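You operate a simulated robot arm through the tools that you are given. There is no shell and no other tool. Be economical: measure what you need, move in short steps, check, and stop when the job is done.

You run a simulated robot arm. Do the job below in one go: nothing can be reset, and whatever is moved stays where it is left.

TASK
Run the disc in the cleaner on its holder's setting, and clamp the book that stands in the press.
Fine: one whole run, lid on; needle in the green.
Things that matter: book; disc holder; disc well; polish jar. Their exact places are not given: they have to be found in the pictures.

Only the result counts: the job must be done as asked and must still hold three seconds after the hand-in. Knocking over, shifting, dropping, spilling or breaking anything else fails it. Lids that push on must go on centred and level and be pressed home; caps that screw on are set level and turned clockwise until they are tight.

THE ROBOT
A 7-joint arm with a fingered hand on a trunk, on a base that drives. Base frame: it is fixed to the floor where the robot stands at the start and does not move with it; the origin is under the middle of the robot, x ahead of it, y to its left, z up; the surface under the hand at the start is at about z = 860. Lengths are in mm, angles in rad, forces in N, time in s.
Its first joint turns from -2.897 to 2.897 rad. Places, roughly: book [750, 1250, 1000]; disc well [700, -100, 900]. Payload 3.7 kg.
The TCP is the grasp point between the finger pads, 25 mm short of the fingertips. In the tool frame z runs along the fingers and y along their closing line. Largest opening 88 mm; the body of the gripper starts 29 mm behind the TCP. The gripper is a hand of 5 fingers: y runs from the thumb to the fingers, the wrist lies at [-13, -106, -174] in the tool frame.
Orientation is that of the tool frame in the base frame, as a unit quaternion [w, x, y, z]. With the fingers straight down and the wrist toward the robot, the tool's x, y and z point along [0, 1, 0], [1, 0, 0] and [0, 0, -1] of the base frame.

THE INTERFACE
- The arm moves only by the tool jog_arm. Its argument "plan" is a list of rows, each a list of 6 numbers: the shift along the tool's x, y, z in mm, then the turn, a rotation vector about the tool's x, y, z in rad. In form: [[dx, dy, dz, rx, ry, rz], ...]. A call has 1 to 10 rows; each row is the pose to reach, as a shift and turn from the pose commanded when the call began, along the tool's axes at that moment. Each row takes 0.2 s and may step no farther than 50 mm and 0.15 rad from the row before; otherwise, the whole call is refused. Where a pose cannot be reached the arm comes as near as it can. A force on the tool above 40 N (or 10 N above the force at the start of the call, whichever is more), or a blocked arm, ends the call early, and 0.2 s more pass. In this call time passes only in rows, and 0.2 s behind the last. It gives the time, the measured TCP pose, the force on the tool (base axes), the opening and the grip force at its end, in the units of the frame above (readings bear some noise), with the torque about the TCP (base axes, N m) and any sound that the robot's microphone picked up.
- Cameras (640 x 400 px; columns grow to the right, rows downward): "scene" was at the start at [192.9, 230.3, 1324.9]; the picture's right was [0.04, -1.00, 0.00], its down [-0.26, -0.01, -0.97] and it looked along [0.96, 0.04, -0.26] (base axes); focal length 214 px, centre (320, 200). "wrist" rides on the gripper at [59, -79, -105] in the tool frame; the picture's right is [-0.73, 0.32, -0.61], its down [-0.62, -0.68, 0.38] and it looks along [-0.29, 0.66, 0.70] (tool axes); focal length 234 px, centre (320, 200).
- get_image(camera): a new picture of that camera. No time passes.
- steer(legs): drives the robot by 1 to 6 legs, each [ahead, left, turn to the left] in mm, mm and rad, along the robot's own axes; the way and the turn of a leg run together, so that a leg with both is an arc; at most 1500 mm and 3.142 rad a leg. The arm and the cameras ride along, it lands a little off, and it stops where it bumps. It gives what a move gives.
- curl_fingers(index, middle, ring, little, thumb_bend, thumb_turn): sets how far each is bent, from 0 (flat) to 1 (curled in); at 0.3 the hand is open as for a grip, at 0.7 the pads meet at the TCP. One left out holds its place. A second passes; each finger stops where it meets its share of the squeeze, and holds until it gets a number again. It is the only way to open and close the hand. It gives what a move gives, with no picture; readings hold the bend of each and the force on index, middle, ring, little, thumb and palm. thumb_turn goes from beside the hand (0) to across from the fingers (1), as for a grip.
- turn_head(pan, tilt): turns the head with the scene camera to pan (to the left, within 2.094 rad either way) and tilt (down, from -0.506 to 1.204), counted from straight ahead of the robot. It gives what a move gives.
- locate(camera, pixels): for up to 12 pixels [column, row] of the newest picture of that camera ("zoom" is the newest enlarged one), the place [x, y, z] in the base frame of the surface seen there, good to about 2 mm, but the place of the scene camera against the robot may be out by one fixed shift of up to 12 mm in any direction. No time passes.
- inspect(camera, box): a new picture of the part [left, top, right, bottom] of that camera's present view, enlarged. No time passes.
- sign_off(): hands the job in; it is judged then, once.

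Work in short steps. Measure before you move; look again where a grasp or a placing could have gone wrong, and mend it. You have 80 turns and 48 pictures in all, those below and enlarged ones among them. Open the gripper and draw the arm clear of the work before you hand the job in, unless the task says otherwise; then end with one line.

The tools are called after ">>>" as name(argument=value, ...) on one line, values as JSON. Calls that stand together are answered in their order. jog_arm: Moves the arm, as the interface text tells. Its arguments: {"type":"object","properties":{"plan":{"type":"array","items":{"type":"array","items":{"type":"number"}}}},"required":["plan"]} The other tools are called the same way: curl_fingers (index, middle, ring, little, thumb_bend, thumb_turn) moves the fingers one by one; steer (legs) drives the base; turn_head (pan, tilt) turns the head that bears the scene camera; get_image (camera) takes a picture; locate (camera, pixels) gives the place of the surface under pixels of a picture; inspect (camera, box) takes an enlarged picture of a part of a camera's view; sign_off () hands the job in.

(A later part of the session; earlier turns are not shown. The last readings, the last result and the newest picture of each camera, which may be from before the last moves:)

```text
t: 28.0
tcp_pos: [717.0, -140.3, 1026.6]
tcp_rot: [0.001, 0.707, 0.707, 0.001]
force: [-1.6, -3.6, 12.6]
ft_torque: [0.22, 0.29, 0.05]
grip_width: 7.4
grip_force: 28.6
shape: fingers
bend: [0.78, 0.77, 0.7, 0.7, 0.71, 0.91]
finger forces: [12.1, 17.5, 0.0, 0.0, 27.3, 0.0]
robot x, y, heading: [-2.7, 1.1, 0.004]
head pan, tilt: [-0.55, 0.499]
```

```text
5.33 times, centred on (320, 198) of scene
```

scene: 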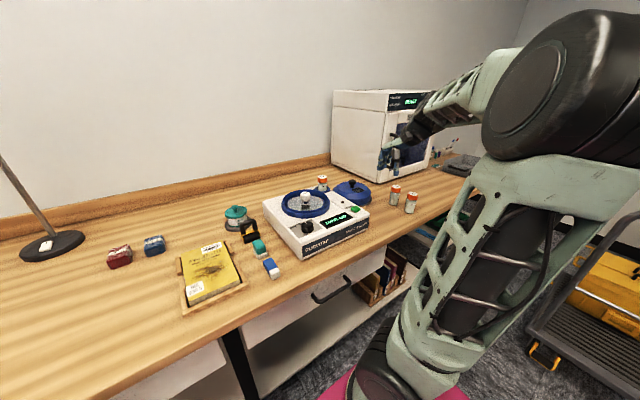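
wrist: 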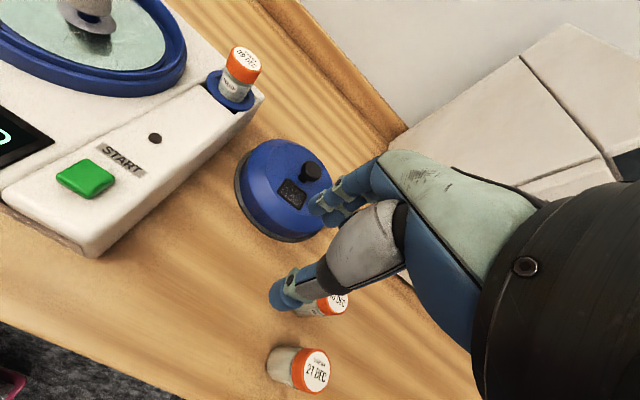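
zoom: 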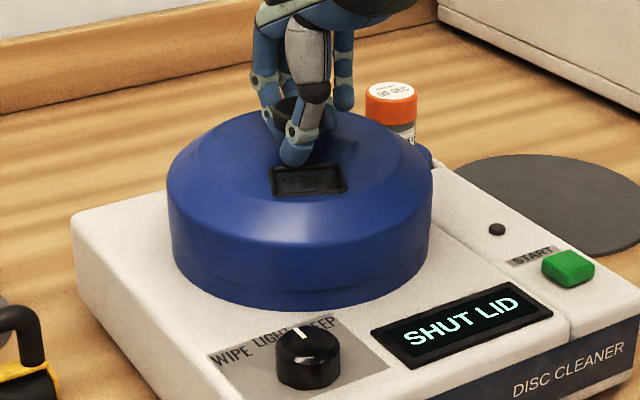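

The lid sits concentric on the rim with 12.6 N; display still says SHUT LID. I press further down in small rows.

>>> jog_arm(plan=[[0, 0, 3, 0, 0, 0], [0, 0, 6, 0, 0, 0], [0, 0, 9, 0, 0, 0], [0, 0, 12, 0, 0, 0]])

>>> inspect(camera="scene", box=[270, 160, 370, 235])

```text
t: 28.5
tcp_pos: [719.1, -141.0, 1026.3]
tcp_rot: [0.004, 0.707, 0.707, 0.003]
force: [0.0, -0.4, 2.2]
ft_torque: [0.14, 0.13, 0.05]
grip_width: 6.9
grip_force: 24.9
shape: fingers
bend: [0.78, 0.77, 0.7, 0.7, 0.73, 0.91]
finger forces: [12.3, 13.8, 0.0, 0.1, 23.9, 0.0]
robot x, y, heading: [1.9, -2.5, -0.001]
head pan, tilt: [-0.55, 0.499]
stopped in row 2: the force on the tool passed its limit at 44 N (the readings are from after the stop); the commanded pose is now the measured one
```

```text
5.33 times, centred on (320, 198) of scene
```

zoom: 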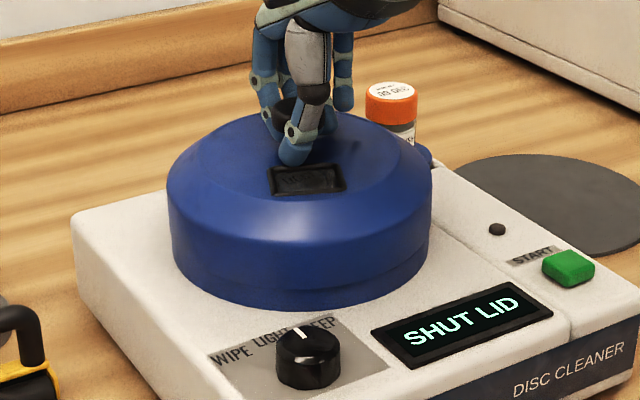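

Force hit 44 N. I locate the lid edge and rim heights to see whether it is home and level.

>>> locate(camera="zoom", pixels=[[180, 255], [200, 275], [240, 290], [300, 296], [360, 290], [400, 275], [424, 250], [185, 275], [300, 308], [415, 280], [220, 130], [390, 130]])

>>> inspect(camera="scene", box=[292, 195, 356, 222])

```text
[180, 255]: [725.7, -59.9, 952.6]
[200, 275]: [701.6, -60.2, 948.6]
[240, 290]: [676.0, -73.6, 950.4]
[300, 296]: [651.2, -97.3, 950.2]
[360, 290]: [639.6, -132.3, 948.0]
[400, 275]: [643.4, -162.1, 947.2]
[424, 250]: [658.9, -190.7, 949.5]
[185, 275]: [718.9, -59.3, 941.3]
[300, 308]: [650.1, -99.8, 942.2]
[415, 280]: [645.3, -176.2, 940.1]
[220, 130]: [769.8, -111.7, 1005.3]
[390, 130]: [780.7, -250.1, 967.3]
```

```text
10.00 times, centred on (324, 208) of scene
```

zoom: 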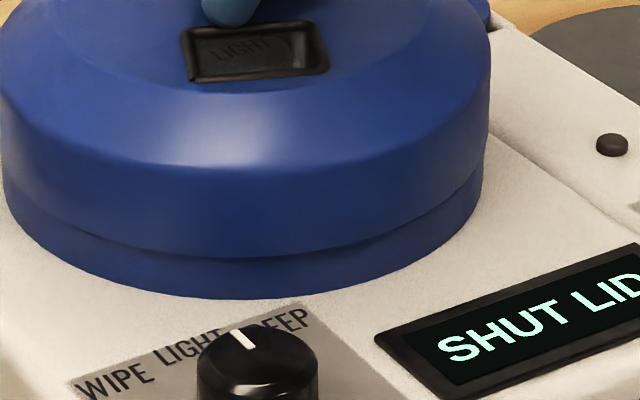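

The seam shows the lid is low on the left and ~4 mm high on the right (-y side). I release, rise, bunch the fingertips, and will press the knob top from above.

>>> curl_fingers(index=0.46, middle=0.46, ring=0.46, little=0.46, thumb_bend=0.46)

>>> jog_arm(plan=[[0, 0, -30, 0, 0, 0], [0, 0, -60, 0, 0, 0]])

>>> curl_fingers(index=0.68, middle=0.68, ring=0.68, little=0.68, thumb_bend=0.68)

>>> inspect(camera="scene", box=[275, 130, 375, 230])

```text
t: 29.5
tcp_pos: [717.9, -140.9, 1026.2]
tcp_rot: [0.004, 0.708, 0.706, 0.003]
force: [-2.4, 0.4, 6.0]
ft_torque: [-0.09, -0.13, 0.01]
grip_width: 49.9
grip_force: 3.2
shape: fingers
bend: [0.46, 0.49, 0.46, 0.46, 0.46, 0.97]
finger forces: [0.0, 6.0, 0.1, 0.0, 0.0, 0.0]
robot x, y, heading: [-2.5, 0.0, -0.003]
head pan, tilt: [-0.55, 0.499]
```

```text
t: 30.1
tcp_pos: [716.3, -140.9, 1086.5]
tcp_rot: [0.003, 0.707, 0.707, 0.003]
force: [0.0, 0.0, -0.9]
ft_torque: [-0.02, 0.01, -0.02]
grip_width: 50.0
grip_force: 0.1
shape: fingers
bend: [0.46, 0.46, 0.46, 0.46, 0.46, 0.97]
finger forces: [0.0, 0.0, 0.0, 0.0, 0.0, 0.0]
robot x, y, heading: [2.7, 2.1, -0.0]
head pan, tilt: [-0.55, 0.499]
heard: snap
```

```text
t: 31.1
tcp_pos: [716.2, -140.3, 1086.8]
tcp_rot: [0.003, 0.707, 0.707, 0.003]
force: [-0.2, -1.1, 0.2]
ft_torque: [-0.01, 0.0, 0.01]
grip_width: 3.0
grip_force: 0.0
shape: fingers
bend: [0.68, 0.68, 0.68, 0.68, 0.68, 0.97]
finger forces: [0.1, 0.0, 0.1, 0.0, 0.1, 0.1]
robot x, y, heading: [-0.1, 2.0, -0.0]
head pan, tilt: [-0.55, 0.499]
```

```text
4.00 times, centred on (325, 180) of scene
```

zoom: 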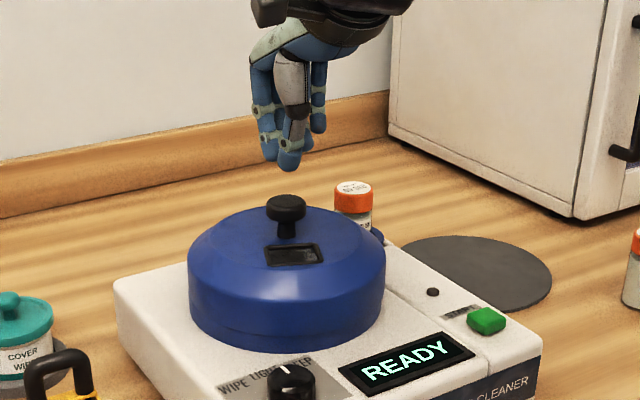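

A snap was heard and the display now reads READY, so the lid is home. Before starting I check the cards at the right end of the bench for a date relating to the jar.

>>> inspect(camera="scene", box=[430, 90, 570, 180])

```text
4.44 times, centred on (500, 135) of scene
```

zoom: 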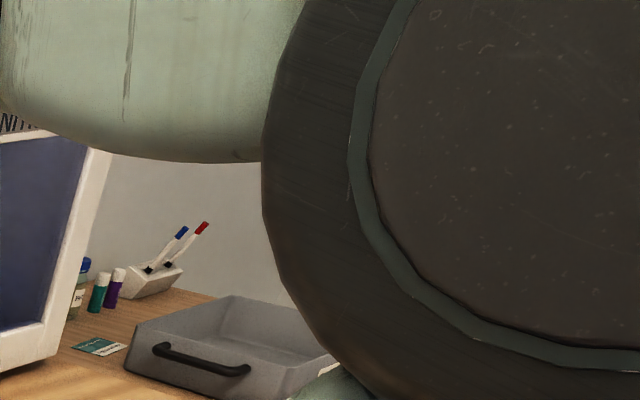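

The arm blocks the card, and the display gives no jar complaint, so I go on. I locate the START button's edges in the last wrist and scene pictures.

>>> locate(camera="wrist", pixels=[[62, 178], [112, 180], [88, 162], [85, 190], [87, 175], [154, 138]])

>>> locate(camera="scene", pixels=[[355, 209], [352, 208], [358, 210], [355, 207]])

```text
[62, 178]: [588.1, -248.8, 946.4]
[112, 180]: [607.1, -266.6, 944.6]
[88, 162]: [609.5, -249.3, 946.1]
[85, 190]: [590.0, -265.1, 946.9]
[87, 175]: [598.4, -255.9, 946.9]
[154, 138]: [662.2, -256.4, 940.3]
```

```text
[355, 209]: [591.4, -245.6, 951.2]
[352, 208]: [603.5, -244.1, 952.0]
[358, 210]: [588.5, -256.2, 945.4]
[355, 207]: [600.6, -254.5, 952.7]
```

Button centre is about (598,-254), top z≈946. I fold ring and little away, move above it, and go down to just above.

>>> curl_fingers(ring=1.0, little=1.0)

>>> jog_arm(plan=[[-28, -29, 0, 0, 0, 0], [-56, -59, 0, 0, 0, 0], [-85, -88, 0, 0, 0, 0], [-113, -118, 0, 0, 0, 0], [-113, -118, 40, 0, 0, 0], [-113, -118, 80, 0, 0, 0], [-113, -118, 104, 0, 0, 0]])

>>> inspect(camera="scene", box=[300, 160, 400, 235])

```text
t: 32.1
tcp_pos: [716.0, -139.6, 1086.2]
tcp_rot: [0.002, 0.708, 0.706, 0.003]
force: [0.2, -0.6, -0.5]
ft_torque: [-0.03, -0.01, 0.04]
grip_width: 3.1
grip_force: 0.2
shape: fingers
bend: [0.68, 0.68, 1.0, 1.0, 0.68, 0.97]
finger forces: [0.0, 0.1, 0.1, 0.1, 0.1, 0.1]
robot x, y, heading: [-1.9, -0.6, -0.001]
head pan, tilt: [-0.55, 0.499]
```

```text
t: 33.7
tcp_pos: [600.5, -252.6, 981.6]
tcp_rot: [0.004, 0.707, 0.707, 0.002]
force: [0.0, -0.3, 0.0]
ft_torque: [0.0, -0.01, -0.03]
grip_width: 2.8
grip_force: 0.0
shape: fingers
bend: [0.68, 0.68, 1.0, 1.0, 0.68, 0.97]
finger forces: [0.0, 0.0, 0.0, 0.0, 0.0, 0.0]
robot x, y, heading: [1.9, -1.6, -0.001]
head pan, tilt: [-0.55, 0.499]
```

```text
5.33 times, centred on (350, 198) of scene
```

zoom: 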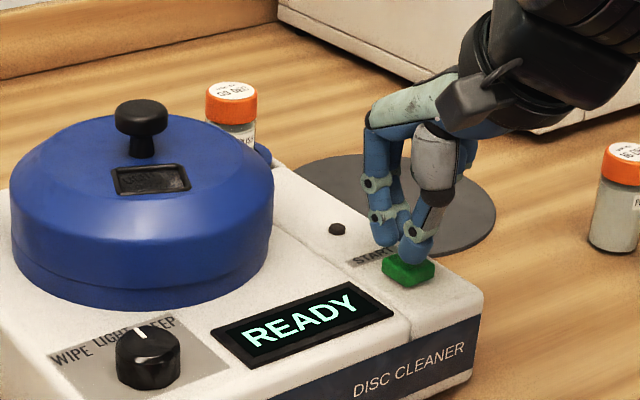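

Fingertips sit ~10 mm over START. I press about 15 mm down and come back up in one call.

>>> jog_arm(plan=[[0, -1, 7, 0, 0, 0], [0, -1, 11, 0, 0, 0], [0, -1, 14, 0, 0, 0], [0, -1, 16, 0, 0, 0], [0, -1, 0, 0, 0, 0], [0, -1, -40, 0, 0, 0]])

```text
t: 35.1
tcp_pos: [600.3, -252.0, 1018.7]
tcp_rot: [0.003, 0.708, 0.706, 0.003]
force: [-1.9, 0.1, 0.0]
ft_torque: [0.01, -0.02, 0.02]
grip_width: 2.9
grip_force: 0.1
shape: fingers
bend: [0.68, 0.68, 1.0, 1.0, 0.68, 0.97]
finger forces: [0.0, 0.0, 0.1, 0.1, 0.0, 0.0]
robot x, y, heading: [-2.5, -0.7, 0.002]
head pan, tilt: [-0.55, 0.499]
heard: click
```

A click was heard. I check the display.

>>> inspect(camera="scene", box=[300, 160, 400, 235])

```text
5.33 times, centred on (350, 198) of scene
```

zoom: 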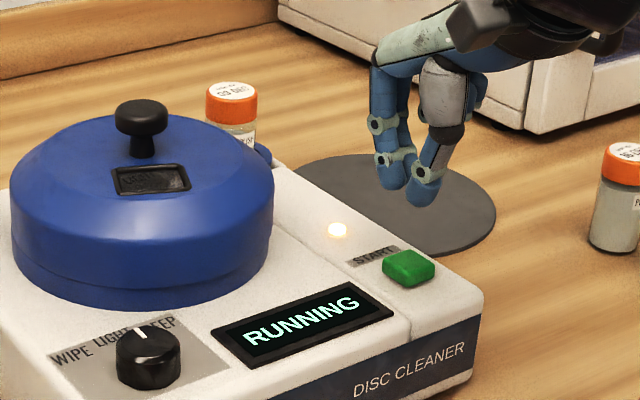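

RUNNING with lamp lit. While it runs I raise the arm clear and bring it to the middle before driving left to the press.

>>> jog_arm(plan=[[0, 0, -48, 0, 0, 0], [0, 0, -96, 0, 0, 0], [0, -5, -144, 0, 0, 0], [0, -10, -192, 0, 0, 0], [10, -20, -235, 0, 0, 0], [55, -25, -240, 0, 0, 0], [100, -30, -240, 0, 0, 0], [148, -30, -240, 0, 0, 0], [196, -30, -240, 0, 0, 0], [244, -30, -240, 0, 0, 0]])

>>> jog_arm(plan=[[48, 0, 0, 0, 0, 0], [96, 0, 0, 0, 0, 0], [140, 0, 0, 0, 0, 0]])

>>> steer(legs=[[0, 800, 0]])

>>> turn_head(pan=0.2, tilt=0.55)

>>> get_image(camera="scene")

```text
t: 37.3
tcp_pos: [565.6, -7.5, 1260.5]
tcp_rot: [0.004, 0.708, 0.706, 0.003]
force: [0.2, -0.9, 0.1]
ft_torque: [0.03, -0.03, 0.01]
grip_width: 2.7
grip_force: 0.0
shape: fingers
bend: [0.68, 0.68, 1.0, 1.0, 0.68, 0.97]
finger forces: [0.0, 0.0, 0.1, 0.0, 0.0, 0.0]
robot x, y, heading: [-0.6, 1.0, -0.0]
head pan, tilt: [-0.55, 0.499]
```

```text
t: 38.1
tcp_pos: [566.8, 130.5, 1260.1]
tcp_rot: [0.003, 0.707, 0.707, 0.004]
force: [0.4, 0.2, -0.1]
ft_torque: [-0.01, 0.01, 0.02]
grip_width: 3.0
grip_force: 0.2
shape: fingers
bend: [0.68, 0.68, 1.0, 1.0, 0.68, 0.97]
finger forces: [0.1, 0.1, 0.1, 0.0, 0.1, 0.0]
robot x, y, heading: [2.1, 1.8, 0.0]
head pan, tilt: [-0.55, 0.499]
```

```text
t: 42.4
tcp_pos: [564.0, 938.9, 1259.7]
tcp_rot: [0.003, 0.705, 0.709, 0.004]
force: [-0.8, -0.3, 0.4]
ft_torque: [-0.01, 0.03, 0.0]
grip_width: 2.8
grip_force: 0.1
shape: fingers
bend: [0.68, 0.68, 1.0, 1.0, 0.68, 0.97]
finger forces: [0.0, 0.0, 0.0, 0.1, 0.1, 0.0]
robot x, y, heading: [-4.9, 810.6, 0.005]
head pan, tilt: [-0.55, 0.499]
```

```text
t: 43.5
tcp_pos: [563.7, 938.9, 1259.1]
tcp_rot: [0.003, 0.705, 0.709, 0.003]
force: [-0.9, -0.5, 0.3]
ft_torque: [0.02, -0.01, -0.01]
grip_width: 2.9
grip_force: 0.0
shape: fingers
bend: [0.68, 0.68, 1.0, 1.0, 0.68, 0.97]
finger forces: [0.1, 0.0, 0.0, 0.0, 0.0, 0.0]
robot x, y, heading: [-7.7, 803.1, 0.005]
head pan, tilt: [0.201, 0.55]
```

```text
6 pictures are left
```

scene: 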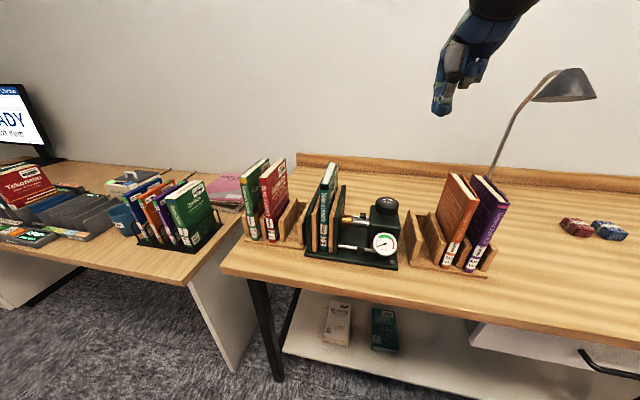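

The press is at (350,230): knob on top at (386,206), gauge at (383,243). I enlarge it and locate its parts.

>>> inspect(camera="scene", box=[325, 185, 425, 265])

>>> locate(camera="zoom", pixels=[[305, 95], [270, 105], [345, 105], [305, 85], [305, 115], [305, 150], [300, 185], [290, 290], [362, 300], [100, 180], [20, 120], [470, 190]])

```text
5.00 times, centred on (375, 225) of scene
```

zoom: 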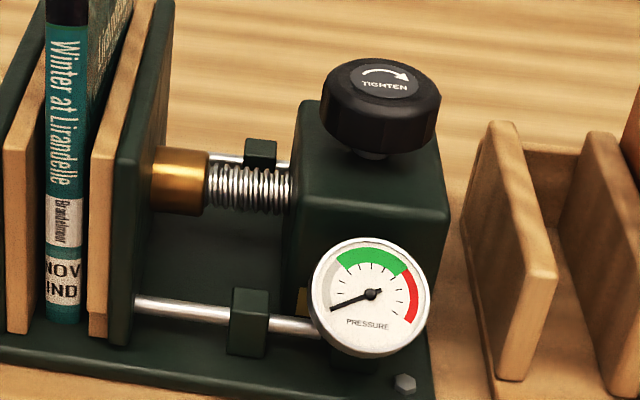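

```text
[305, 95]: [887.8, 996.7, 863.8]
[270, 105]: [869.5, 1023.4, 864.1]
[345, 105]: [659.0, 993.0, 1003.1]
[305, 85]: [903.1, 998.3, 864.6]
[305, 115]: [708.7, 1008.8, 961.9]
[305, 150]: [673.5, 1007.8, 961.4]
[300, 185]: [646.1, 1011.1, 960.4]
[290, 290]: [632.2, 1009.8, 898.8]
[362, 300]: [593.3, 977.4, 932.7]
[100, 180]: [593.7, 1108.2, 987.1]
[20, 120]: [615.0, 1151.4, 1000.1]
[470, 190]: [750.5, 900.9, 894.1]
```

I locate the knob top and the neighbours that could interfere.

>>> locate(camera="zoom", pixels=[[385, 82], [330, 90], [432, 90], [370, 62], [390, 108], [380, 140], [330, 130], [430, 140], [520, 160], [145, 40], [430, 215], [620, 140]])

```text
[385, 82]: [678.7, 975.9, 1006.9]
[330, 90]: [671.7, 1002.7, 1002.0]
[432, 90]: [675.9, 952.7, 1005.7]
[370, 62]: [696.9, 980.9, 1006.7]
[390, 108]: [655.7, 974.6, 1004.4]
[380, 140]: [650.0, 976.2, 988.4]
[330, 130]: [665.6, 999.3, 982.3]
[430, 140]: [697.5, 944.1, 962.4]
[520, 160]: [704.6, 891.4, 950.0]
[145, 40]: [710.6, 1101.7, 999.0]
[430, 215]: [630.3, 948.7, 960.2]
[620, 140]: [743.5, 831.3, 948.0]
```

Knob: centre ≈(679,976.5), diameter ~50, top ≈1003, tighten clockwise; the needle is at the low grey end. I open the hand and move above the knob, pre-turned -0.9 rad.

>>> curl_fingers(index=0.3, middle=0.3, ring=0.3, little=0.3, thumb_bend=0.3, thumb_turn=1.0)

>>> jog_arm(plan=[[6, 20, 20, 0, 0, -0.14], [13, 40, 45, 0, 0, -0.28], [20, 60, 70, 0, 0, -0.42], [27, 80, 95, 0, 0, -0.56], [33, 100, 120, 0, 0, -0.7], [38, 115, 150, 0, 0, -0.8], [38, 115, 185, 0, 0, -0.9]])

```text
t: 44.5
tcp_pos: [564.6, 939.2, 1259.9]
tcp_rot: [0.003, 0.705, 0.709, 0.002]
force: [-0.3, -0.3, 0.8]
ft_torque: [0.0, 0.03, 0.01]
grip_width: 84.4
grip_force: 0.0
shape: fingers
bend: [0.3, 0.3, 0.3, 0.3, 0.3, 0.98]
finger forces: [0.1, 0.1, 0.0, 0.0, 0.0, 0.1]
robot x, y, heading: [-0.5, 801.7, 0.009]
head pan, tilt: [0.201, 0.55]
```

```text
t: 46.1
tcp_pos: [682.4, 977.8, 1076.0]
tcp_rot: [0.005, 0.325, 0.946, 0.002]
force: [-0.5, -1.2, 1.0]
ft_torque: [0.01, -0.02, 0.01]
grip_width: 84.6
grip_force: 0.0
shape: fingers
bend: [0.3, 0.3, 0.3, 0.3, 0.3, 0.98]
finger forces: [0.0, 0.0, 0.1, 0.0, 0.1, 0.0]
robot x, y, heading: [-1.9, 805.1, 0.007]
head pan, tilt: [0.201, 0.55]
```

Positioned at (682,978,1076). I correct by ~3 mm and lower to z≈997 around the knob, then close.

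>>> jog_arm(plan=[[2, -2.5, 30, 0, 0, 0], [2, -2.5, 55, 0, 0, 0], [2, -2.5, 70, 0, 0, 0], [2, -2.5, 79, 0, 0, 0]])

>>> curl_fingers(index=0.65, middle=0.65, ring=0.65, little=0.5, thumb_bend=0.65)

```text
t: 47.1
tcp_pos: [679.2, 977.6, 998.0]
tcp_rot: [0.004, 0.327, 0.945, 0.001]
force: [-0.7, -0.4, -0.4]
ft_torque: [-0.02, 0.05, 0.01]
grip_width: 84.5
grip_force: 0.0
shape: fingers
bend: [0.3, 0.3, 0.3, 0.3, 0.3, 0.98]
finger forces: [0.0, 0.0, 0.0, 0.0, 0.1, 0.1]
robot x, y, heading: [1.6, 805.2, 0.004]
head pan, tilt: [0.201, 0.55]
```

```text
t: 48.1
tcp_pos: [678.3, 976.5, 998.3]
tcp_rot: [0.005, 0.326, 0.945, 0.001]
force: [8.1, 7.5, -2.4]
ft_torque: [0.23, -0.24, 0.01]
grip_width: 49.2
grip_force: 20.0
shape: fingers
bend: [0.48, 0.52, 0.56, 0.5, 0.48, 0.99]
finger forces: [11.0, 8.1, 5.3, 0.1, 15.7, 0.0]
robot x, y, heading: [-4.8, 807.1, 0.006]
head pan, tilt: [0.201, 0.55]
```

Firm grip at 49 mm, 20 N. I turn clockwise 0.9 rad and watch the torque.

>>> jog_arm(plan=[[0, 0, 0, 0, 0, 0.15], [0, 0, 0, 0, 0, 0.3], [0, 0, 0, 0, 0, 0.45], [0, 0, 0, 0, 0, 0.6], [0, 0, 0, 0, 0, 0.75], [0, 0, 0, 0, 0, 0.9]])

>>> inspect(camera="scene", box=[325, 185, 425, 265])

```text
t: 49.5
tcp_pos: [679.0, 975.8, 997.2]
tcp_rot: [0.004, 0.705, 0.709, 0.003]
force: [22.0, 1.9, 14.7]
ft_torque: [-0.02, -0.37, 0.08]
grip_width: 48.9
grip_force: 21.8
shape: fingers
bend: [0.46, 0.52, 0.55, 0.5, 0.52, 0.99]
finger forces: [14.4, 9.4, 6.5, 0.0, 12.8, 0.0]
robot x, y, heading: [-2.9, 802.8, 0.007]
head pan, tilt: [0.201, 0.55]
```

```text
5.00 times, centred on (375, 225) of scene
```

zoom: 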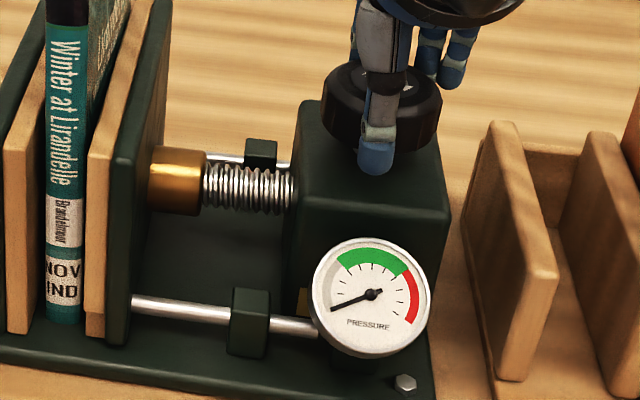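

The knob turned and the plate advanced slightly; the needle hasn't risen yet and the pad is close to the book. I keep turning another 0.9 rad.

>>> jog_arm(plan=[[0, 0, 0, 0, 0, 0.15], [0, 0, 0, 0, 0, 0.3], [0, 0, 0, 0, 0, 0.45], [0, 0, 0, 0, 0, 0.6], [0, 0, 0, 0, 0, 0.75], [0, 0, 0, 0, 0, 0.9]])

```text
t: 50.9
tcp_pos: [679.0, 974.5, 995.9]
tcp_rot: [0.002, 0.944, 0.33, 0.003]
force: [20.8, -12.0, 14.6]
ft_torque: [-0.18, -0.32, 0.02]
grip_width: 49.0
grip_force: 21.9
shape: fingers
bend: [0.43, 0.52, 0.56, 0.5, 0.53, 0.97]
finger forces: [17.3, 9.5, 4.8, 0.0, 12.7, 0.0]
robot x, y, heading: [-4.3, 806.9, 0.011]
head pan, tilt: [0.201, 0.55]
```

Torque is still negligible. I open, swing back 1.5 rad around the knob, and regrip.

>>> curl_fingers(index=0.3, middle=0.3, ring=0.3, little=0.3, thumb_bend=0.3)

>>> jog_arm(plan=[[0, 0, 0, 0, 0, -0.15], [0, 0, 0, 0, 0, -0.3], [0, 0, 0, 0, 0, -0.45], [0, 0, 0, 0, 0, -0.6], [0, 0, 0, 0, 0, -0.75], [0, 0, 0, 0, 0, -0.9], [0, 0, 0, 0, 0, -1.05], [0, 0, 0, 0, 0, -1.2], [0, 0, 0, 0, 0, -1.35], [0, 0, 0, 0, 0, -1.5]])

>>> curl_fingers(index=0.65, middle=0.65, ring=0.65, little=0.5, thumb_bend=0.65)

>>> jog_arm(plan=[[0, 0, 0, 0, 0, 0.15], [0, 0, 0, 0, 0, 0.3], [0, 0, 0, 0, 0, 0.45], [0, 0, 0, 0, 0, 0.6], [0, 0, 0, 0, 0, 0.75]])

```text
t: 51.9
tcp_pos: [677.8, 976.6, 996.7]
tcp_rot: [0.002, 0.944, 0.331, 0.004]
force: [0.2, 0.6, -0.2]
ft_torque: [0.01, 0.0, -0.02]
grip_width: 84.6
grip_force: 0.1
shape: fingers
bend: [0.3, 0.3, 0.3, 0.3, 0.3, 0.98]
finger forces: [0.0, 0.0, 0.0, 0.1, 0.0, 0.0]
robot x, y, heading: [-4.7, 804.1, 0.005]
head pan, tilt: [0.201, 0.55]
```

```text
t: 54.1
tcp_pos: [678.1, 975.8, 996.5]
tcp_rot: [0.004, 0.464, 0.886, 0.002]
force: [-1.1, -0.3, 0.3]
ft_torque: [0.0, 0.02, -0.02]
grip_width: 84.6
grip_force: 0.1
shape: fingers
bend: [0.3, 0.3, 0.3, 0.3, 0.3, 0.98]
finger forces: [0.0, 0.0, 0.0, 0.0, 0.1, 0.0]
robot x, y, heading: [-1.9, 806.2, 0.005]
head pan, tilt: [0.201, 0.55]
```

```text
t: 55.1
tcp_pos: [678.0, 976.9, 998.3]
tcp_rot: [0.004, 0.464, 0.886, 0.002]
force: [11.2, 6.6, -1.2]
ft_torque: [0.17, -0.28, 0.07]
grip_width: 49.1
grip_force: 19.8
shape: fingers
bend: [0.47, 0.52, 0.56, 0.5, 0.49, 0.99]
finger forces: [11.3, 8.2, 5.5, 0.1, 15.0, 0.0]
robot x, y, heading: [-2.8, 803.9, 0.007]
head pan, tilt: [0.201, 0.55]
```

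```text
t: 56.3
tcp_pos: [678.6, 975.3, 996.4]
tcp_rot: [0.003, 0.758, 0.653, 0.003]
force: [18.4, 1.3, 0.7]
ft_torque: [-0.05, -0.26, 0.07]
grip_width: 49.2
grip_force: 20.6
shape: fingers
bend: [0.46, 0.52, 0.56, 0.5, 0.51, 0.99]
finger forces: [13.7, 9.6, 5.1, 0.1, 12.8, 0.0]
robot x, y, heading: [-4.5, 802.6, 0.007]
head pan, tilt: [0.201, 0.55]
```

2.55 rad turned in all, torque still low. I look at the gauge.

>>> inspect(camera="scene", box=[325, 185, 425, 265])

```text
5.00 times, centred on (375, 225) of scene
```

zoom: 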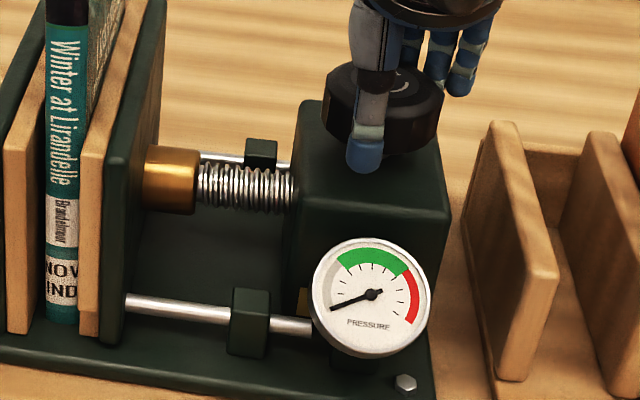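

The plate advances ~4 px/rad and the pad is now nearly touching the book (gap ~2 px). I turn 0.75 rad more, watching torque.

>>> jog_arm(plan=[[0, 0, 0, 0, 0, 0.15], [0, 0, 0, 0, 0, 0.3], [0, 0, 0, 0, 0, 0.45]])

>>> jog_arm(plan=[[0, 0, 0, 0, 0, 0.15], [0, 0, 0, 0, 0, 0.3]])

```text
t: 57.1
tcp_pos: [679.5, 975.2, 995.5]
tcp_rot: [0.003, 0.884, 0.468, 0.004]
force: [21.5, -5.6, 1.9]
ft_torque: [-0.13, -0.24, 0.02]
grip_width: 49.1
grip_force: 21.5
shape: fingers
bend: [0.44, 0.52, 0.56, 0.5, 0.52, 0.98]
finger forces: [15.4, 9.8, 4.8, 0.0, 12.5, 0.0]
robot x, y, heading: [-3.4, 800.4, 0.009]
head pan, tilt: [0.201, 0.55]
```

```text
t: 57.7
tcp_pos: [679.5, 974.6, 996.2]
tcp_rot: [0.003, 0.944, 0.33, 0.004]
force: [21.3, -10.9, 1.0]
ft_torque: [-0.16, -0.21, 0.03]
grip_width: 49.3
grip_force: 22.2
shape: fingers
bend: [0.43, 0.52, 0.56, 0.5, 0.53, 0.97]
finger forces: [16.4, 10.1, 4.6, 0.0, 12.5, 0.1]
robot x, y, heading: [-1.5, 804.0, 0.01]
head pan, tilt: [0.201, 0.55]
```

3.3 rad so far, torque still ~0. I regrip with a 1.5 rad swing back and continue in short turns.

>>> curl_fingers(index=0.3, middle=0.3, ring=0.3, little=0.3, thumb_bend=0.3)

>>> jog_arm(plan=[[0, 0, 0, 0, 0, -0.15], [0, 0, 0, 0, 0, -0.3], [0, 0, 0, 0, 0, -0.45], [0, 0, 0, 0, 0, -0.6], [0, 0, 0, 0, 0, -0.75], [0, 0, 0, 0, 0, -0.9], [0, 0, 0, 0, 0, -1.05], [0, 0, 0, 0, 0, -1.2], [0, 0, 0, 0, 0, -1.35], [0, 0, 0, 0, 0, -1.5]])

>>> curl_fingers(index=0.65, middle=0.65, ring=0.65, little=0.5, thumb_bend=0.65)

>>> jog_arm(plan=[[0, 0, 0, 0, 0, 0.15], [0, 0, 0, 0, 0, 0.3]])

>>> jog_arm(plan=[[0, 0, 0, 0, 0, 0.15], [0, 0, 0, 0, 0, 0.3]])

>>> inspect(camera="scene", box=[325, 185, 425, 265])

```text
t: 58.7
tcp_pos: [676.8, 976.2, 997.1]
tcp_rot: [0.002, 0.943, 0.331, 0.005]
force: [0.9, -0.3, 0.2]
ft_torque: [0.0, 0.01, 0.0]
grip_width: 84.6
grip_force: 0.1
shape: fingers
bend: [0.3, 0.3, 0.3, 0.3, 0.3, 0.98]
finger forces: [0.0, 0.0, 0.0, 0.0, 0.0, 0.0]
robot x, y, heading: [-3.1, 801.5, 0.009]
head pan, tilt: [0.201, 0.55]
```

```text
t: 60.9
tcp_pos: [679.0, 976.4, 996.2]
tcp_rot: [0.003, 0.464, 0.886, 0.002]
force: [-1.0, 0.1, -0.6]
ft_torque: [-0.03, -0.01, -0.01]
grip_width: 84.5
grip_force: 0.2
shape: fingers
bend: [0.3, 0.3, 0.3, 0.3, 0.3, 0.98]
finger forces: [0.1, 0.0, 0.0, 0.0, 0.0, 0.1]
robot x, y, heading: [-2.0, 804.8, 0.01]
head pan, tilt: [0.201, 0.55]
```

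```text
t: 61.9
tcp_pos: [679.8, 976.3, 996.5]
tcp_rot: [0.005, 0.465, 0.885, 0.002]
force: [9.3, 5.7, -0.8]
ft_torque: [0.12, -0.28, 0.06]
grip_width: 49.2
grip_force: 20.2
shape: fingers
bend: [0.48, 0.53, 0.56, 0.5, 0.49, 0.99]
finger forces: [10.1, 8.1, 5.4, 0.0, 15.8, 0.1]
robot x, y, heading: [-3.1, 803.8, 0.007]
head pan, tilt: [0.201, 0.55]
```

```text
t: 62.5
tcp_pos: [680.0, 977.1, 995.8]
tcp_rot: [0.004, 0.592, 0.806, 0.002]
force: [15.3, 3.7, 0.4]
ft_torque: [0.09, -0.3, 0.03]
grip_width: 49.0
grip_force: 20.5
shape: fingers
bend: [0.47, 0.53, 0.56, 0.5, 0.5, 1.0]
finger forces: [11.5, 8.8, 5.9, 0.0, 14.1, 0.1]
robot x, y, heading: [-2.0, 804.5, 0.011]
head pan, tilt: [0.201, 0.55]
```

```text
t: 63.1
tcp_pos: [679.2, 976.0, 996.9]
tcp_rot: [0.004, 0.706, 0.708, 0.003]
force: [19.9, 1.2, 2.8]
ft_torque: [-0.03, -0.31, 0.06]
grip_width: 49.4
grip_force: 20.3
shape: fingers
bend: [0.46, 0.53, 0.56, 0.5, 0.51, 0.99]
finger forces: [13.1, 9.5, 5.9, 0.1, 12.9, 0.0]
robot x, y, heading: [-2.2, 802.6, 0.007]
head pan, tilt: [0.201, 0.55]
```

```text
5.00 times, centred on (375, 225) of scene
```

zoom: 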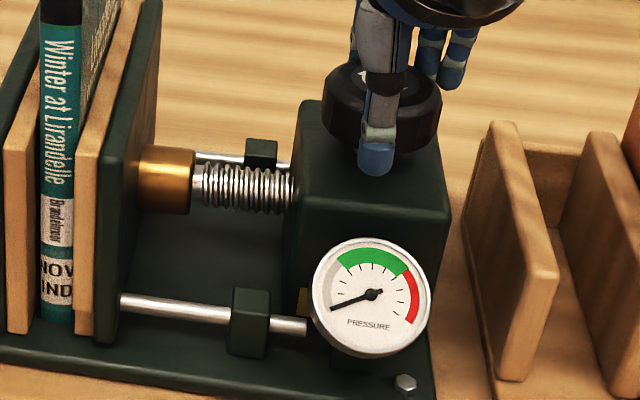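

3.9 rad in: the pad now pushes the book (its edge moved from 47 to 40 px), with a small gap (≤10 px) left to the far pad. I go on in short turns watching torque for contact.

>>> jog_arm(plan=[[0, 0, 0, 0, 0, 0.15], [0, 0, 0, 0, 0, 0.3]])

>>> jog_arm(plan=[[0, 0, 0, 0, 0, 0.15], [0, 0, 0, 0, 0, 0.3]])

>>> jog_arm(plan=[[0, 0, 0, 0, 0, 0.15], [0, 0, 0, 0, 0, 0.3]])

```text
t: 63.7
tcp_pos: [679.5, 975.7, 996.1]
tcp_rot: [0.003, 0.805, 0.594, 0.003]
force: [22.4, -3.1, 0.3]
ft_torque: [-0.1, -0.25, 0.05]
grip_width: 49.2
grip_force: 21.1
shape: fingers
bend: [0.45, 0.52, 0.56, 0.5, 0.52, 0.99]
finger forces: [14.7, 10.2, 5.5, 0.0, 12.4, 0.0]
robot x, y, heading: [-5.2, 807.1, 0.006]
head pan, tilt: [0.201, 0.55]
```

```text
t: 64.3
tcp_pos: [678.8, 975.4, 996.1]
tcp_rot: [0.002, 0.884, 0.468, 0.003]
force: [22.5, -3.7, -1.4]
ft_torque: [-0.12, -0.17, 0.03]
grip_width: 49.3
grip_force: 21.3
shape: fingers
bend: [0.44, 0.52, 0.56, 0.5, 0.52, 0.98]
finger forces: [16.0, 9.3, 4.7, 0.1, 12.8, 0.0]
robot x, y, heading: [-4.9, 804.5, 0.007]
head pan, tilt: [0.201, 0.55]
```

```text
t: 64.9
tcp_pos: [679.4, 975.2, 996.0]
tcp_rot: [0.002, 0.944, 0.331, 0.005]
force: [19.8, -9.6, 2.7]
ft_torque: [-0.13, -0.19, 0.03]
grip_width: 49.0
grip_force: 20.7
shape: fingers
bend: [0.44, 0.52, 0.57, 0.5, 0.52, 0.97]
finger forces: [16.5, 8.5, 4.5, 0.0, 12.8, 0.0]
robot x, y, heading: [-5.1, 806.3, 0.008]
head pan, tilt: [0.201, 0.55]
```

4.8 rad. Using the last enlarged picture (at 3.9 rad), I locate the pad and book edges to compute the remaining gap, and open and swing back for a regrip.

>>> locate(camera="zoom", pixels=[[8, 290], [18, 290], [27, 290], [43, 290], [57, 290], [70, 290], [77, 290], [85, 290], [92, 290], [34, 290], [110, 200], [38, 120]])

>>> curl_fingers(index=0.3, middle=0.3, ring=0.3, little=0.3, thumb_bend=0.3)

>>> jog_arm(plan=[[0, 0, 0, 0, 0, -0.15], [0, 0, 0, 0, 0, -0.3], [0, 0, 0, 0, 0, -0.45], [0, 0, 0, 0, 0, -0.6], [0, 0, 0, 0, 0, -0.75], [0, 0, 0, 0, 0, -0.9], [0, 0, 0, 0, 0, -1.05], [0, 0, 0, 0, 0, -1.2], [0, 0, 0, 0, 0, -1.35], [0, 0, 0, 0, 0, -1.5]])

>>> curl_fingers(index=0.65, middle=0.65, ring=0.65, little=0.5, thumb_bend=0.65)

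```text
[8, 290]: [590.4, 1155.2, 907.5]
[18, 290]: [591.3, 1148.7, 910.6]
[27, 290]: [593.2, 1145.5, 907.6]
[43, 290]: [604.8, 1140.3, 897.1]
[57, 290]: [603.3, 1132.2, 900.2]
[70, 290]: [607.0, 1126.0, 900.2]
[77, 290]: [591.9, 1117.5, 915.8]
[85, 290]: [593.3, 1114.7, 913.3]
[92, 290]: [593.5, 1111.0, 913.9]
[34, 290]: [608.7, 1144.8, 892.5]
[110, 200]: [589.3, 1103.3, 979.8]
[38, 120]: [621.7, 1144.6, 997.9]
```

```text
t: 65.9
tcp_pos: [678.0, 975.9, 997.3]
tcp_rot: [0.001, 0.943, 0.332, 0.004]
force: [0.0, -0.3, 0.0]
ft_torque: [-0.01, 0.0, 0.01]
grip_width: 84.5
grip_force: 0.2
shape: fingers
bend: [0.3, 0.3, 0.3, 0.3, 0.3, 0.98]
finger forces: [0.1, 0.1, 0.0, 0.0, 0.1, 0.1]
robot x, y, heading: [-2.9, 804.4, 0.007]
head pan, tilt: [0.201, 0.55]
```

```text
t: 68.1
tcp_pos: [679.2, 976.5, 996.8]
tcp_rot: [0.003, 0.463, 0.886, 0.002]
force: [0.4, -0.2, 0.3]
ft_torque: [0.01, -0.01, 0.05]
grip_width: 84.2
grip_force: 0.1
shape: fingers
bend: [0.3, 0.3, 0.3, 0.3, 0.3, 0.98]
finger forces: [0.0, 0.0, 0.0, 0.1, 0.0, 0.1]
robot x, y, heading: [-3.9, 808.1, 0.007]
head pan, tilt: [0.201, 0.55]
```

```text
t: 69.1
tcp_pos: [679.5, 975.9, 996.8]
tcp_rot: [0.003, 0.464, 0.886, 0.002]
force: [10.9, 5.5, -0.5]
ft_torque: [0.15, -0.27, 0.08]
grip_width: 48.8
grip_force: 20.0
shape: fingers
bend: [0.48, 0.53, 0.55, 0.5, 0.49, 0.99]
finger forces: [10.4, 8.1, 5.7, 0.1, 15.4, 0.1]
robot x, y, heading: [-2.1, 801.9, 0.01]
head pan, tilt: [0.201, 0.55]
```

At 3.9 rad about 2–3 mm of gap remained and the screw gives ~2 mm/rad, so contact is expected around 5–6 rad. I turn in 0.3 rad steps from 4.8, watching the torque.

>>> jog_arm(plan=[[0, 0, 0, 0, 0, 0.15], [0, 0, 0, 0, 0, 0.3]])

>>> jog_arm(plan=[[0, 0, 0, 0, 0, 0.15], [0, 0, 0, 0, 0, 0.3]])

```text
t: 69.7
tcp_pos: [679.1, 976.3, 997.4]
tcp_rot: [0.004, 0.592, 0.806, 0.002]
force: [16.8, 6.6, 1.1]
ft_torque: [0.02, -0.32, 0.12]
grip_width: 49.0
grip_force: 19.9
shape: fingers
bend: [0.47, 0.53, 0.55, 0.5, 0.51, 0.99]
finger forces: [12.5, 9.0, 5.7, 0.0, 13.1, 0.1]
robot x, y, heading: [-4.4, 808.9, 0.007]
head pan, tilt: [0.201, 0.55]
```

```text
t: 70.3
tcp_pos: [679.1, 976.7, 996.3]
tcp_rot: [0.004, 0.706, 0.709, 0.002]
force: [20.1, 2.6, 4.2]
ft_torque: [0.03, -0.29, 0.1]
grip_width: 48.6
grip_force: 21.5
shape: fingers
bend: [0.46, 0.53, 0.55, 0.5, 0.51, 0.99]
finger forces: [13.6, 9.5, 5.8, 0.1, 12.9, 0.1]
robot x, y, heading: [-1.6, 804.3, 0.01]
head pan, tilt: [0.201, 0.55]
```

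Torque about z is up to ~0.11 (earlier ~0.05), hinting at contact. One more small step.

>>> jog_arm(plan=[[0, 0, 0, 0, 0, 0.12], [0, 0, 0, 0, 0, 0.2]])

>>> jog_arm(plan=[[0, 0, 0, 0, 0, 0]])

```text
t: 70.9
tcp_pos: [679.1, 977.1, 995.6]
tcp_rot: [0.003, 0.774, 0.634, 0.004]
force: [21.2, -3.5, 4.3]
ft_torque: [-0.04, -0.32, 0.12]
grip_width: 48.6
grip_force: 20.8
shape: fingers
bend: [0.45, 0.52, 0.55, 0.5, 0.52, 0.99]
finger forces: [14.0, 9.7, 6.5, 0.0, 12.2, 0.0]
robot x, y, heading: [-2.6, 805.3, 0.008]
head pan, tilt: [0.201, 0.55]
```

```text
t: 71.3
tcp_pos: [678.6, 975.8, 997.0]
tcp_rot: [0.004, 0.773, 0.634, 0.003]
force: [22.8, -4.5, 3.9]
ft_torque: [-0.03, -0.27, 0.04]
grip_width: 49.0
grip_force: 21.5
shape: fingers
bend: [0.45, 0.52, 0.55, 0.5, 0.52, 0.99]
finger forces: [14.2, 10.1, 6.9, 0.0, 12.1, 0.1]
robot x, y, heading: [-1.3, 804.3, 0.005]
head pan, tilt: [0.201, 0.55]
```

Readings are ambiguous, so I spend one picture on the gauge and pads at 5.6 rad.

>>> inspect(camera="scene", box=[325, 205, 410, 265])

>>> locate(camera="zoom", pixels=[[10, 200], [20, 200], [25, 200], [30, 200], [35, 200], [40, 200], [50, 200], [60, 200], [70, 200], [75, 200], [80, 200], [90, 200]])

```text
6.67 times, centred on (368, 235) of scene
```

zoom: 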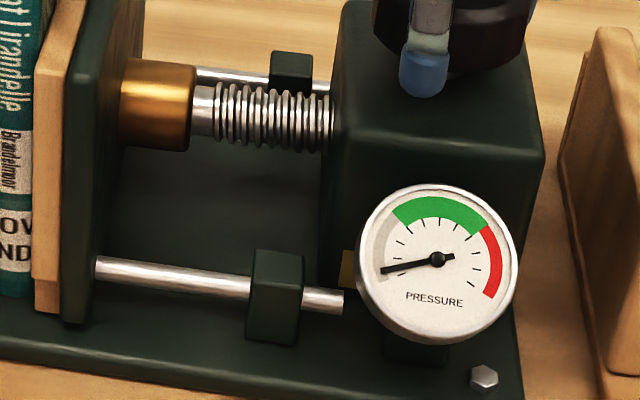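

```text
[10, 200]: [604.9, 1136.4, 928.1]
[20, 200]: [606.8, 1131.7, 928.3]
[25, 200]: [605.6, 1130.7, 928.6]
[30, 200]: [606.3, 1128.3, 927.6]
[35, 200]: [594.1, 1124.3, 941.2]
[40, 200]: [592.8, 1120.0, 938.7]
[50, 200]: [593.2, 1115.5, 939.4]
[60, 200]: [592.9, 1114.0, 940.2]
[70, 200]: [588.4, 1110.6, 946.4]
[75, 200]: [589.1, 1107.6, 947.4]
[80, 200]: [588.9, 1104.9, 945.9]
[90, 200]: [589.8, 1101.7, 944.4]
```

The needle has begun to rise (from ~21° to ~12.5° below left; green spans roughly 50° above left round to 146°). I turn 0.7 rad more within this stroke in steps, watching torque, before using the last picture.

>>> jog_arm(plan=[[0, 0, 0, 0, 0, 0.15], [0, 0, 0, 0, 0, 0.3]])

>>> jog_arm(plan=[[0, 0, 0, 0, 0, 0.13], [0, 0, 0, 0, 0, 0.25], [0, 0, 0, 0, 0, 0.4]])

```text
t: 71.9
tcp_pos: [679.6, 976.7, 995.5]
tcp_rot: [0.003, 0.859, 0.512, 0.004]
force: [24.1, -4.3, 5.3]
ft_torque: [-0.05, -0.27, 0.12]
grip_width: 48.8
grip_force: 21.7
shape: fingers
bend: [0.44, 0.52, 0.55, 0.5, 0.52, 0.99]
finger forces: [16.3, 10.3, 5.3, 0.0, 11.5, 0.0]
robot x, y, heading: [-2.3, 807.7, 0.007]
head pan, tilt: [0.201, 0.55]
```

```text
t: 72.7
tcp_pos: [678.1, 975.7, 996.8]
tcp_rot: [0.002, 0.944, 0.33, 0.003]
force: [22.5, -9.1, 0.6]
ft_torque: [-0.09, -0.26, 0.22]
grip_width: 49.0
grip_force: 21.6
shape: fingers
bend: [0.43, 0.52, 0.56, 0.5, 0.52, 0.98]
finger forces: [17.7, 9.3, 4.9, 0.1, 11.3, 0.1]
robot x, y, heading: [-0.8, 806.9, 0.006]
head pan, tilt: [0.201, 0.55]
```

Torque is rising clearly (0.12, then 0.22). I regrip, squeezing harder, and turn 0.6 rad more.

>>> curl_fingers(index=0.3, middle=0.3, ring=0.3, little=0.3, thumb_bend=0.3)

>>> jog_arm(plan=[[0, 0, 0, 0, 0, -0.15], [0, 0, 0, 0, 0, -0.3], [0, 0, 0, 0, 0, -0.45], [0, 0, 0, 0, 0, -0.6], [0, 0, 0, 0, 0, -0.75], [0, 0, 0, 0, 0, -0.9], [0, 0, 0, 0, 0, -1.05], [0, 0, 0, 0, 0, -1.2], [0, 0, 0, 0, 0, -1.35], [0, 0, 0, 0, 0, -1.5]])

>>> curl_fingers(index=0.72, middle=0.72, ring=0.72, little=0.5, thumb_bend=0.74)

>>> jog_arm(plan=[[0, 0, 0, 0, 0, 0.15], [0, 0, 0, 0, 0, 0.3]])

>>> jog_arm(plan=[[0, 0, 0, 0, 0, 0.15], [0, 0, 0, 0, 0, 0.3]])

```text
t: 73.7
tcp_pos: [676.9, 975.6, 996.5]
tcp_rot: [0.001, 0.943, 0.332, 0.004]
force: [0.4, 0.0, -0.2]
ft_torque: [0.04, -0.03, -0.01]
grip_width: 84.3
grip_force: 0.0
shape: fingers
bend: [0.3, 0.3, 0.3, 0.3, 0.3, 0.98]
finger forces: [0.0, 0.1, 0.1, 0.1, 0.1, 0.1]
robot x, y, heading: [-4.6, 802.2, 0.006]
head pan, tilt: [0.201, 0.55]
```

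```text
t: 75.9
tcp_pos: [678.1, 976.4, 995.5]
tcp_rot: [0.004, 0.464, 0.886, 0.002]
force: [0.4, 0.5, -0.3]
ft_torque: [0.02, 0.02, 0.02]
grip_width: 84.2
grip_force: 0.0
shape: fingers
bend: [0.3, 0.3, 0.3, 0.3, 0.3, 0.98]
finger forces: [0.0, 0.0, 0.1, 0.0, 0.1, 0.0]
robot x, y, heading: [-2.0, 803.6, 0.013]
head pan, tilt: [0.201, 0.55]
```

```text
t: 76.9
tcp_pos: [679.5, 976.4, 996.9]
tcp_rot: [0.004, 0.464, 0.886, 0.002]
force: [15.3, 8.8, -4.3]
ft_torque: [0.15, -0.29, 0.06]
grip_width: 48.6
grip_force: 23.3
shape: fingers
bend: [0.47, 0.53, 0.56, 0.5, 0.49, 0.99]
finger forces: [10.9, 10.5, 8.8, 0.1, 16.1, 0.0]
robot x, y, heading: [-3.8, 803.2, 0.009]
head pan, tilt: [0.201, 0.55]
```

```text
t: 77.5
tcp_pos: [679.3, 976.2, 996.9]
tcp_rot: [0.003, 0.592, 0.806, 0.002]
force: [18.3, 10.3, -5.5]
ft_torque: [0.16, -0.29, 0.21]
grip_width: 48.6
grip_force: 23.3
shape: fingers
bend: [0.46, 0.52, 0.56, 0.5, 0.5, 1.0]
finger forces: [12.6, 11.1, 8.6, 0.1, 13.7, 0.1]
robot x, y, heading: [-4.3, 804.7, 0.011]
head pan, tilt: [0.201, 0.55]
```

```text
t: 78.1
tcp_pos: [680.8, 977.1, 995.7]
tcp_rot: [0.003, 0.705, 0.709, 0.003]
force: [20.8, 7.0, -2.8]
ft_torque: [0.11, -0.3, 0.27]
grip_width: 48.7
grip_force: 23.1
shape: fingers
bend: [0.46, 0.51, 0.56, 0.5, 0.51, 1.0]
finger forces: [13.4, 10.6, 8.4, 0.0, 13.4, 0.0]
robot x, y, heading: [0.1, 802.6, 0.009]
head pan, tilt: [0.201, 0.55]
```

Torque grows ~0.14 N·m/rad, implying contact near 5.3 rad and ~30°/rad on the needle. I turn 0.6 rad more, then use the last picture to fix the rate.

>>> jog_arm(plan=[[0, 0, 0, 0, 0, 0.15], [0, 0, 0, 0, 0, 0.3]])

>>> jog_arm(plan=[[0, 0, 0, 0, 0, 0.15], [0, 0, 0, 0, 0, 0.3]])

```text
t: 78.7
tcp_pos: [679.4, 975.8, 996.1]
tcp_rot: [0.002, 0.805, 0.594, 0.004]
force: [25.0, 1.6, -0.3]
ft_torque: [0.06, -0.31, 0.34]
grip_width: 48.7
grip_force: 24.0
shape: fingers
bend: [0.45, 0.51, 0.56, 0.5, 0.51, 1.0]
finger forces: [14.5, 11.3, 8.3, 0.0, 13.0, 0.1]
robot x, y, heading: [-3.3, 801.3, 0.009]
head pan, tilt: [0.201, 0.55]
```

```text
t: 79.3
tcp_pos: [679.7, 975.8, 996.5]
tcp_rot: [0.003, 0.884, 0.467, 0.004]
force: [27.6, -4.2, -0.1]
ft_torque: [0.0, -0.29, 0.34]
grip_width: 48.5
grip_force: 24.3
shape: fingers
bend: [0.44, 0.51, 0.56, 0.5, 0.52, 0.99]
finger forces: [16.0, 11.9, 8.3, 0.0, 12.7, 0.1]
robot x, y, heading: [-1.3, 803.2, 0.01]
head pan, tilt: [0.201, 0.55]
```

Torque 0.34 at 7.5 rad. I take the last picture of the gauge.

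>>> inspect(camera="scene", box=[360, 225, 405, 265])

```text
10.00 times, centred on (382, 245) of scene
```

zoom: 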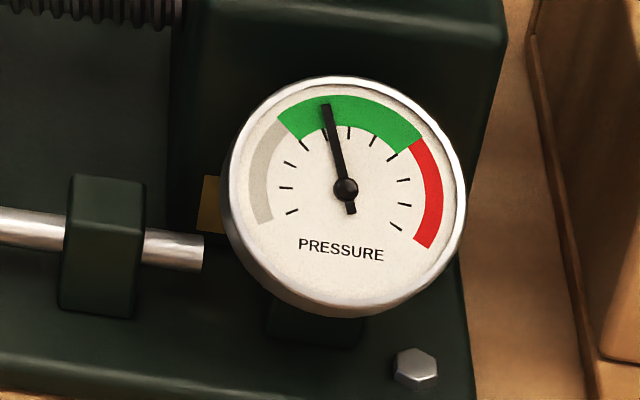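

The needle stands in the green at ~78° (green ≈48–146°), moving ~48°/rad. I add 0.2 rad toward the middle, then release and rise clear.

>>> jog_arm(plan=[[0, 0, 0, 0, 0, 0.1], [0, 0, 0, 0, 0, 0.2]])

>>> curl_fingers(index=0.3, middle=0.3, ring=0.3, little=0.3, thumb_bend=0.3)

>>> jog_arm(plan=[[0, 0, -40, 0, 0, 0], [0, 0, -85, 0, 0, 0], [0, 0, -130, 0, 0, 0], [0, 0, -175, 0, 0, 0], [0, 0, -220, 0, 0, -0.14], [0, 0, -255, 0, 0, -0.28], [0, 0, -255, 0, 0, -0.42], [0, 0, -255, 0, 0, -0.56], [0, 0, -255, 0, 0, -0.7], [0, 0, -255, 0, 0, -0.8]])

```text
t: 79.9
tcp_pos: [680.1, 977.1, 996.4]
tcp_rot: [0.002, 0.926, 0.377, 0.005]
force: [27.8, -8.6, -1.5]
ft_torque: [-0.01, -0.33, 0.37]
grip_width: 48.5
grip_force: 24.8
shape: fingers
bend: [0.43, 0.51, 0.56, 0.5, 0.52, 0.99]
finger forces: [16.9, 11.9, 8.3, 0.1, 12.5, 0.0]
robot x, y, heading: [-2.3, 804.4, 0.012]
head pan, tilt: [0.201, 0.55]
```

```text
t: 80.9
tcp_pos: [678.0, 976.1, 996.1]
tcp_rot: [0.002, 0.926, 0.378, 0.004]
force: [-0.5, 0.2, 0.3]
ft_torque: [-0.01, 0.04, 0.01]
grip_width: 84.2
grip_force: 0.0
shape: fingers
bend: [0.3, 0.3, 0.3, 0.3, 0.3, 0.98]
finger forces: [0.0, 0.1, 0.1, 0.0, 0.1, 0.1]
robot x, y, heading: [-4.3, 807.8, 0.009]
head pan, tilt: [0.201, 0.55]
```

```text
t: 83.1
tcp_pos: [676.4, 977.9, 1250.8]
tcp_rot: [0.003, 0.705, 0.709, 0.003]
force: [-0.1, -0.4, 0.4]
ft_torque: [0.0, -0.02, -0.01]
grip_width: 84.3
grip_force: 0.0
shape: fingers
bend: [0.3, 0.3, 0.3, 0.3, 0.3, 0.98]
finger forces: [0.0, 0.0, 0.0, 0.0, 0.1, 0.0]
robot x, y, heading: [-0.8, 803.5, 0.004]
head pan, tilt: [0.201, 0.55]
```

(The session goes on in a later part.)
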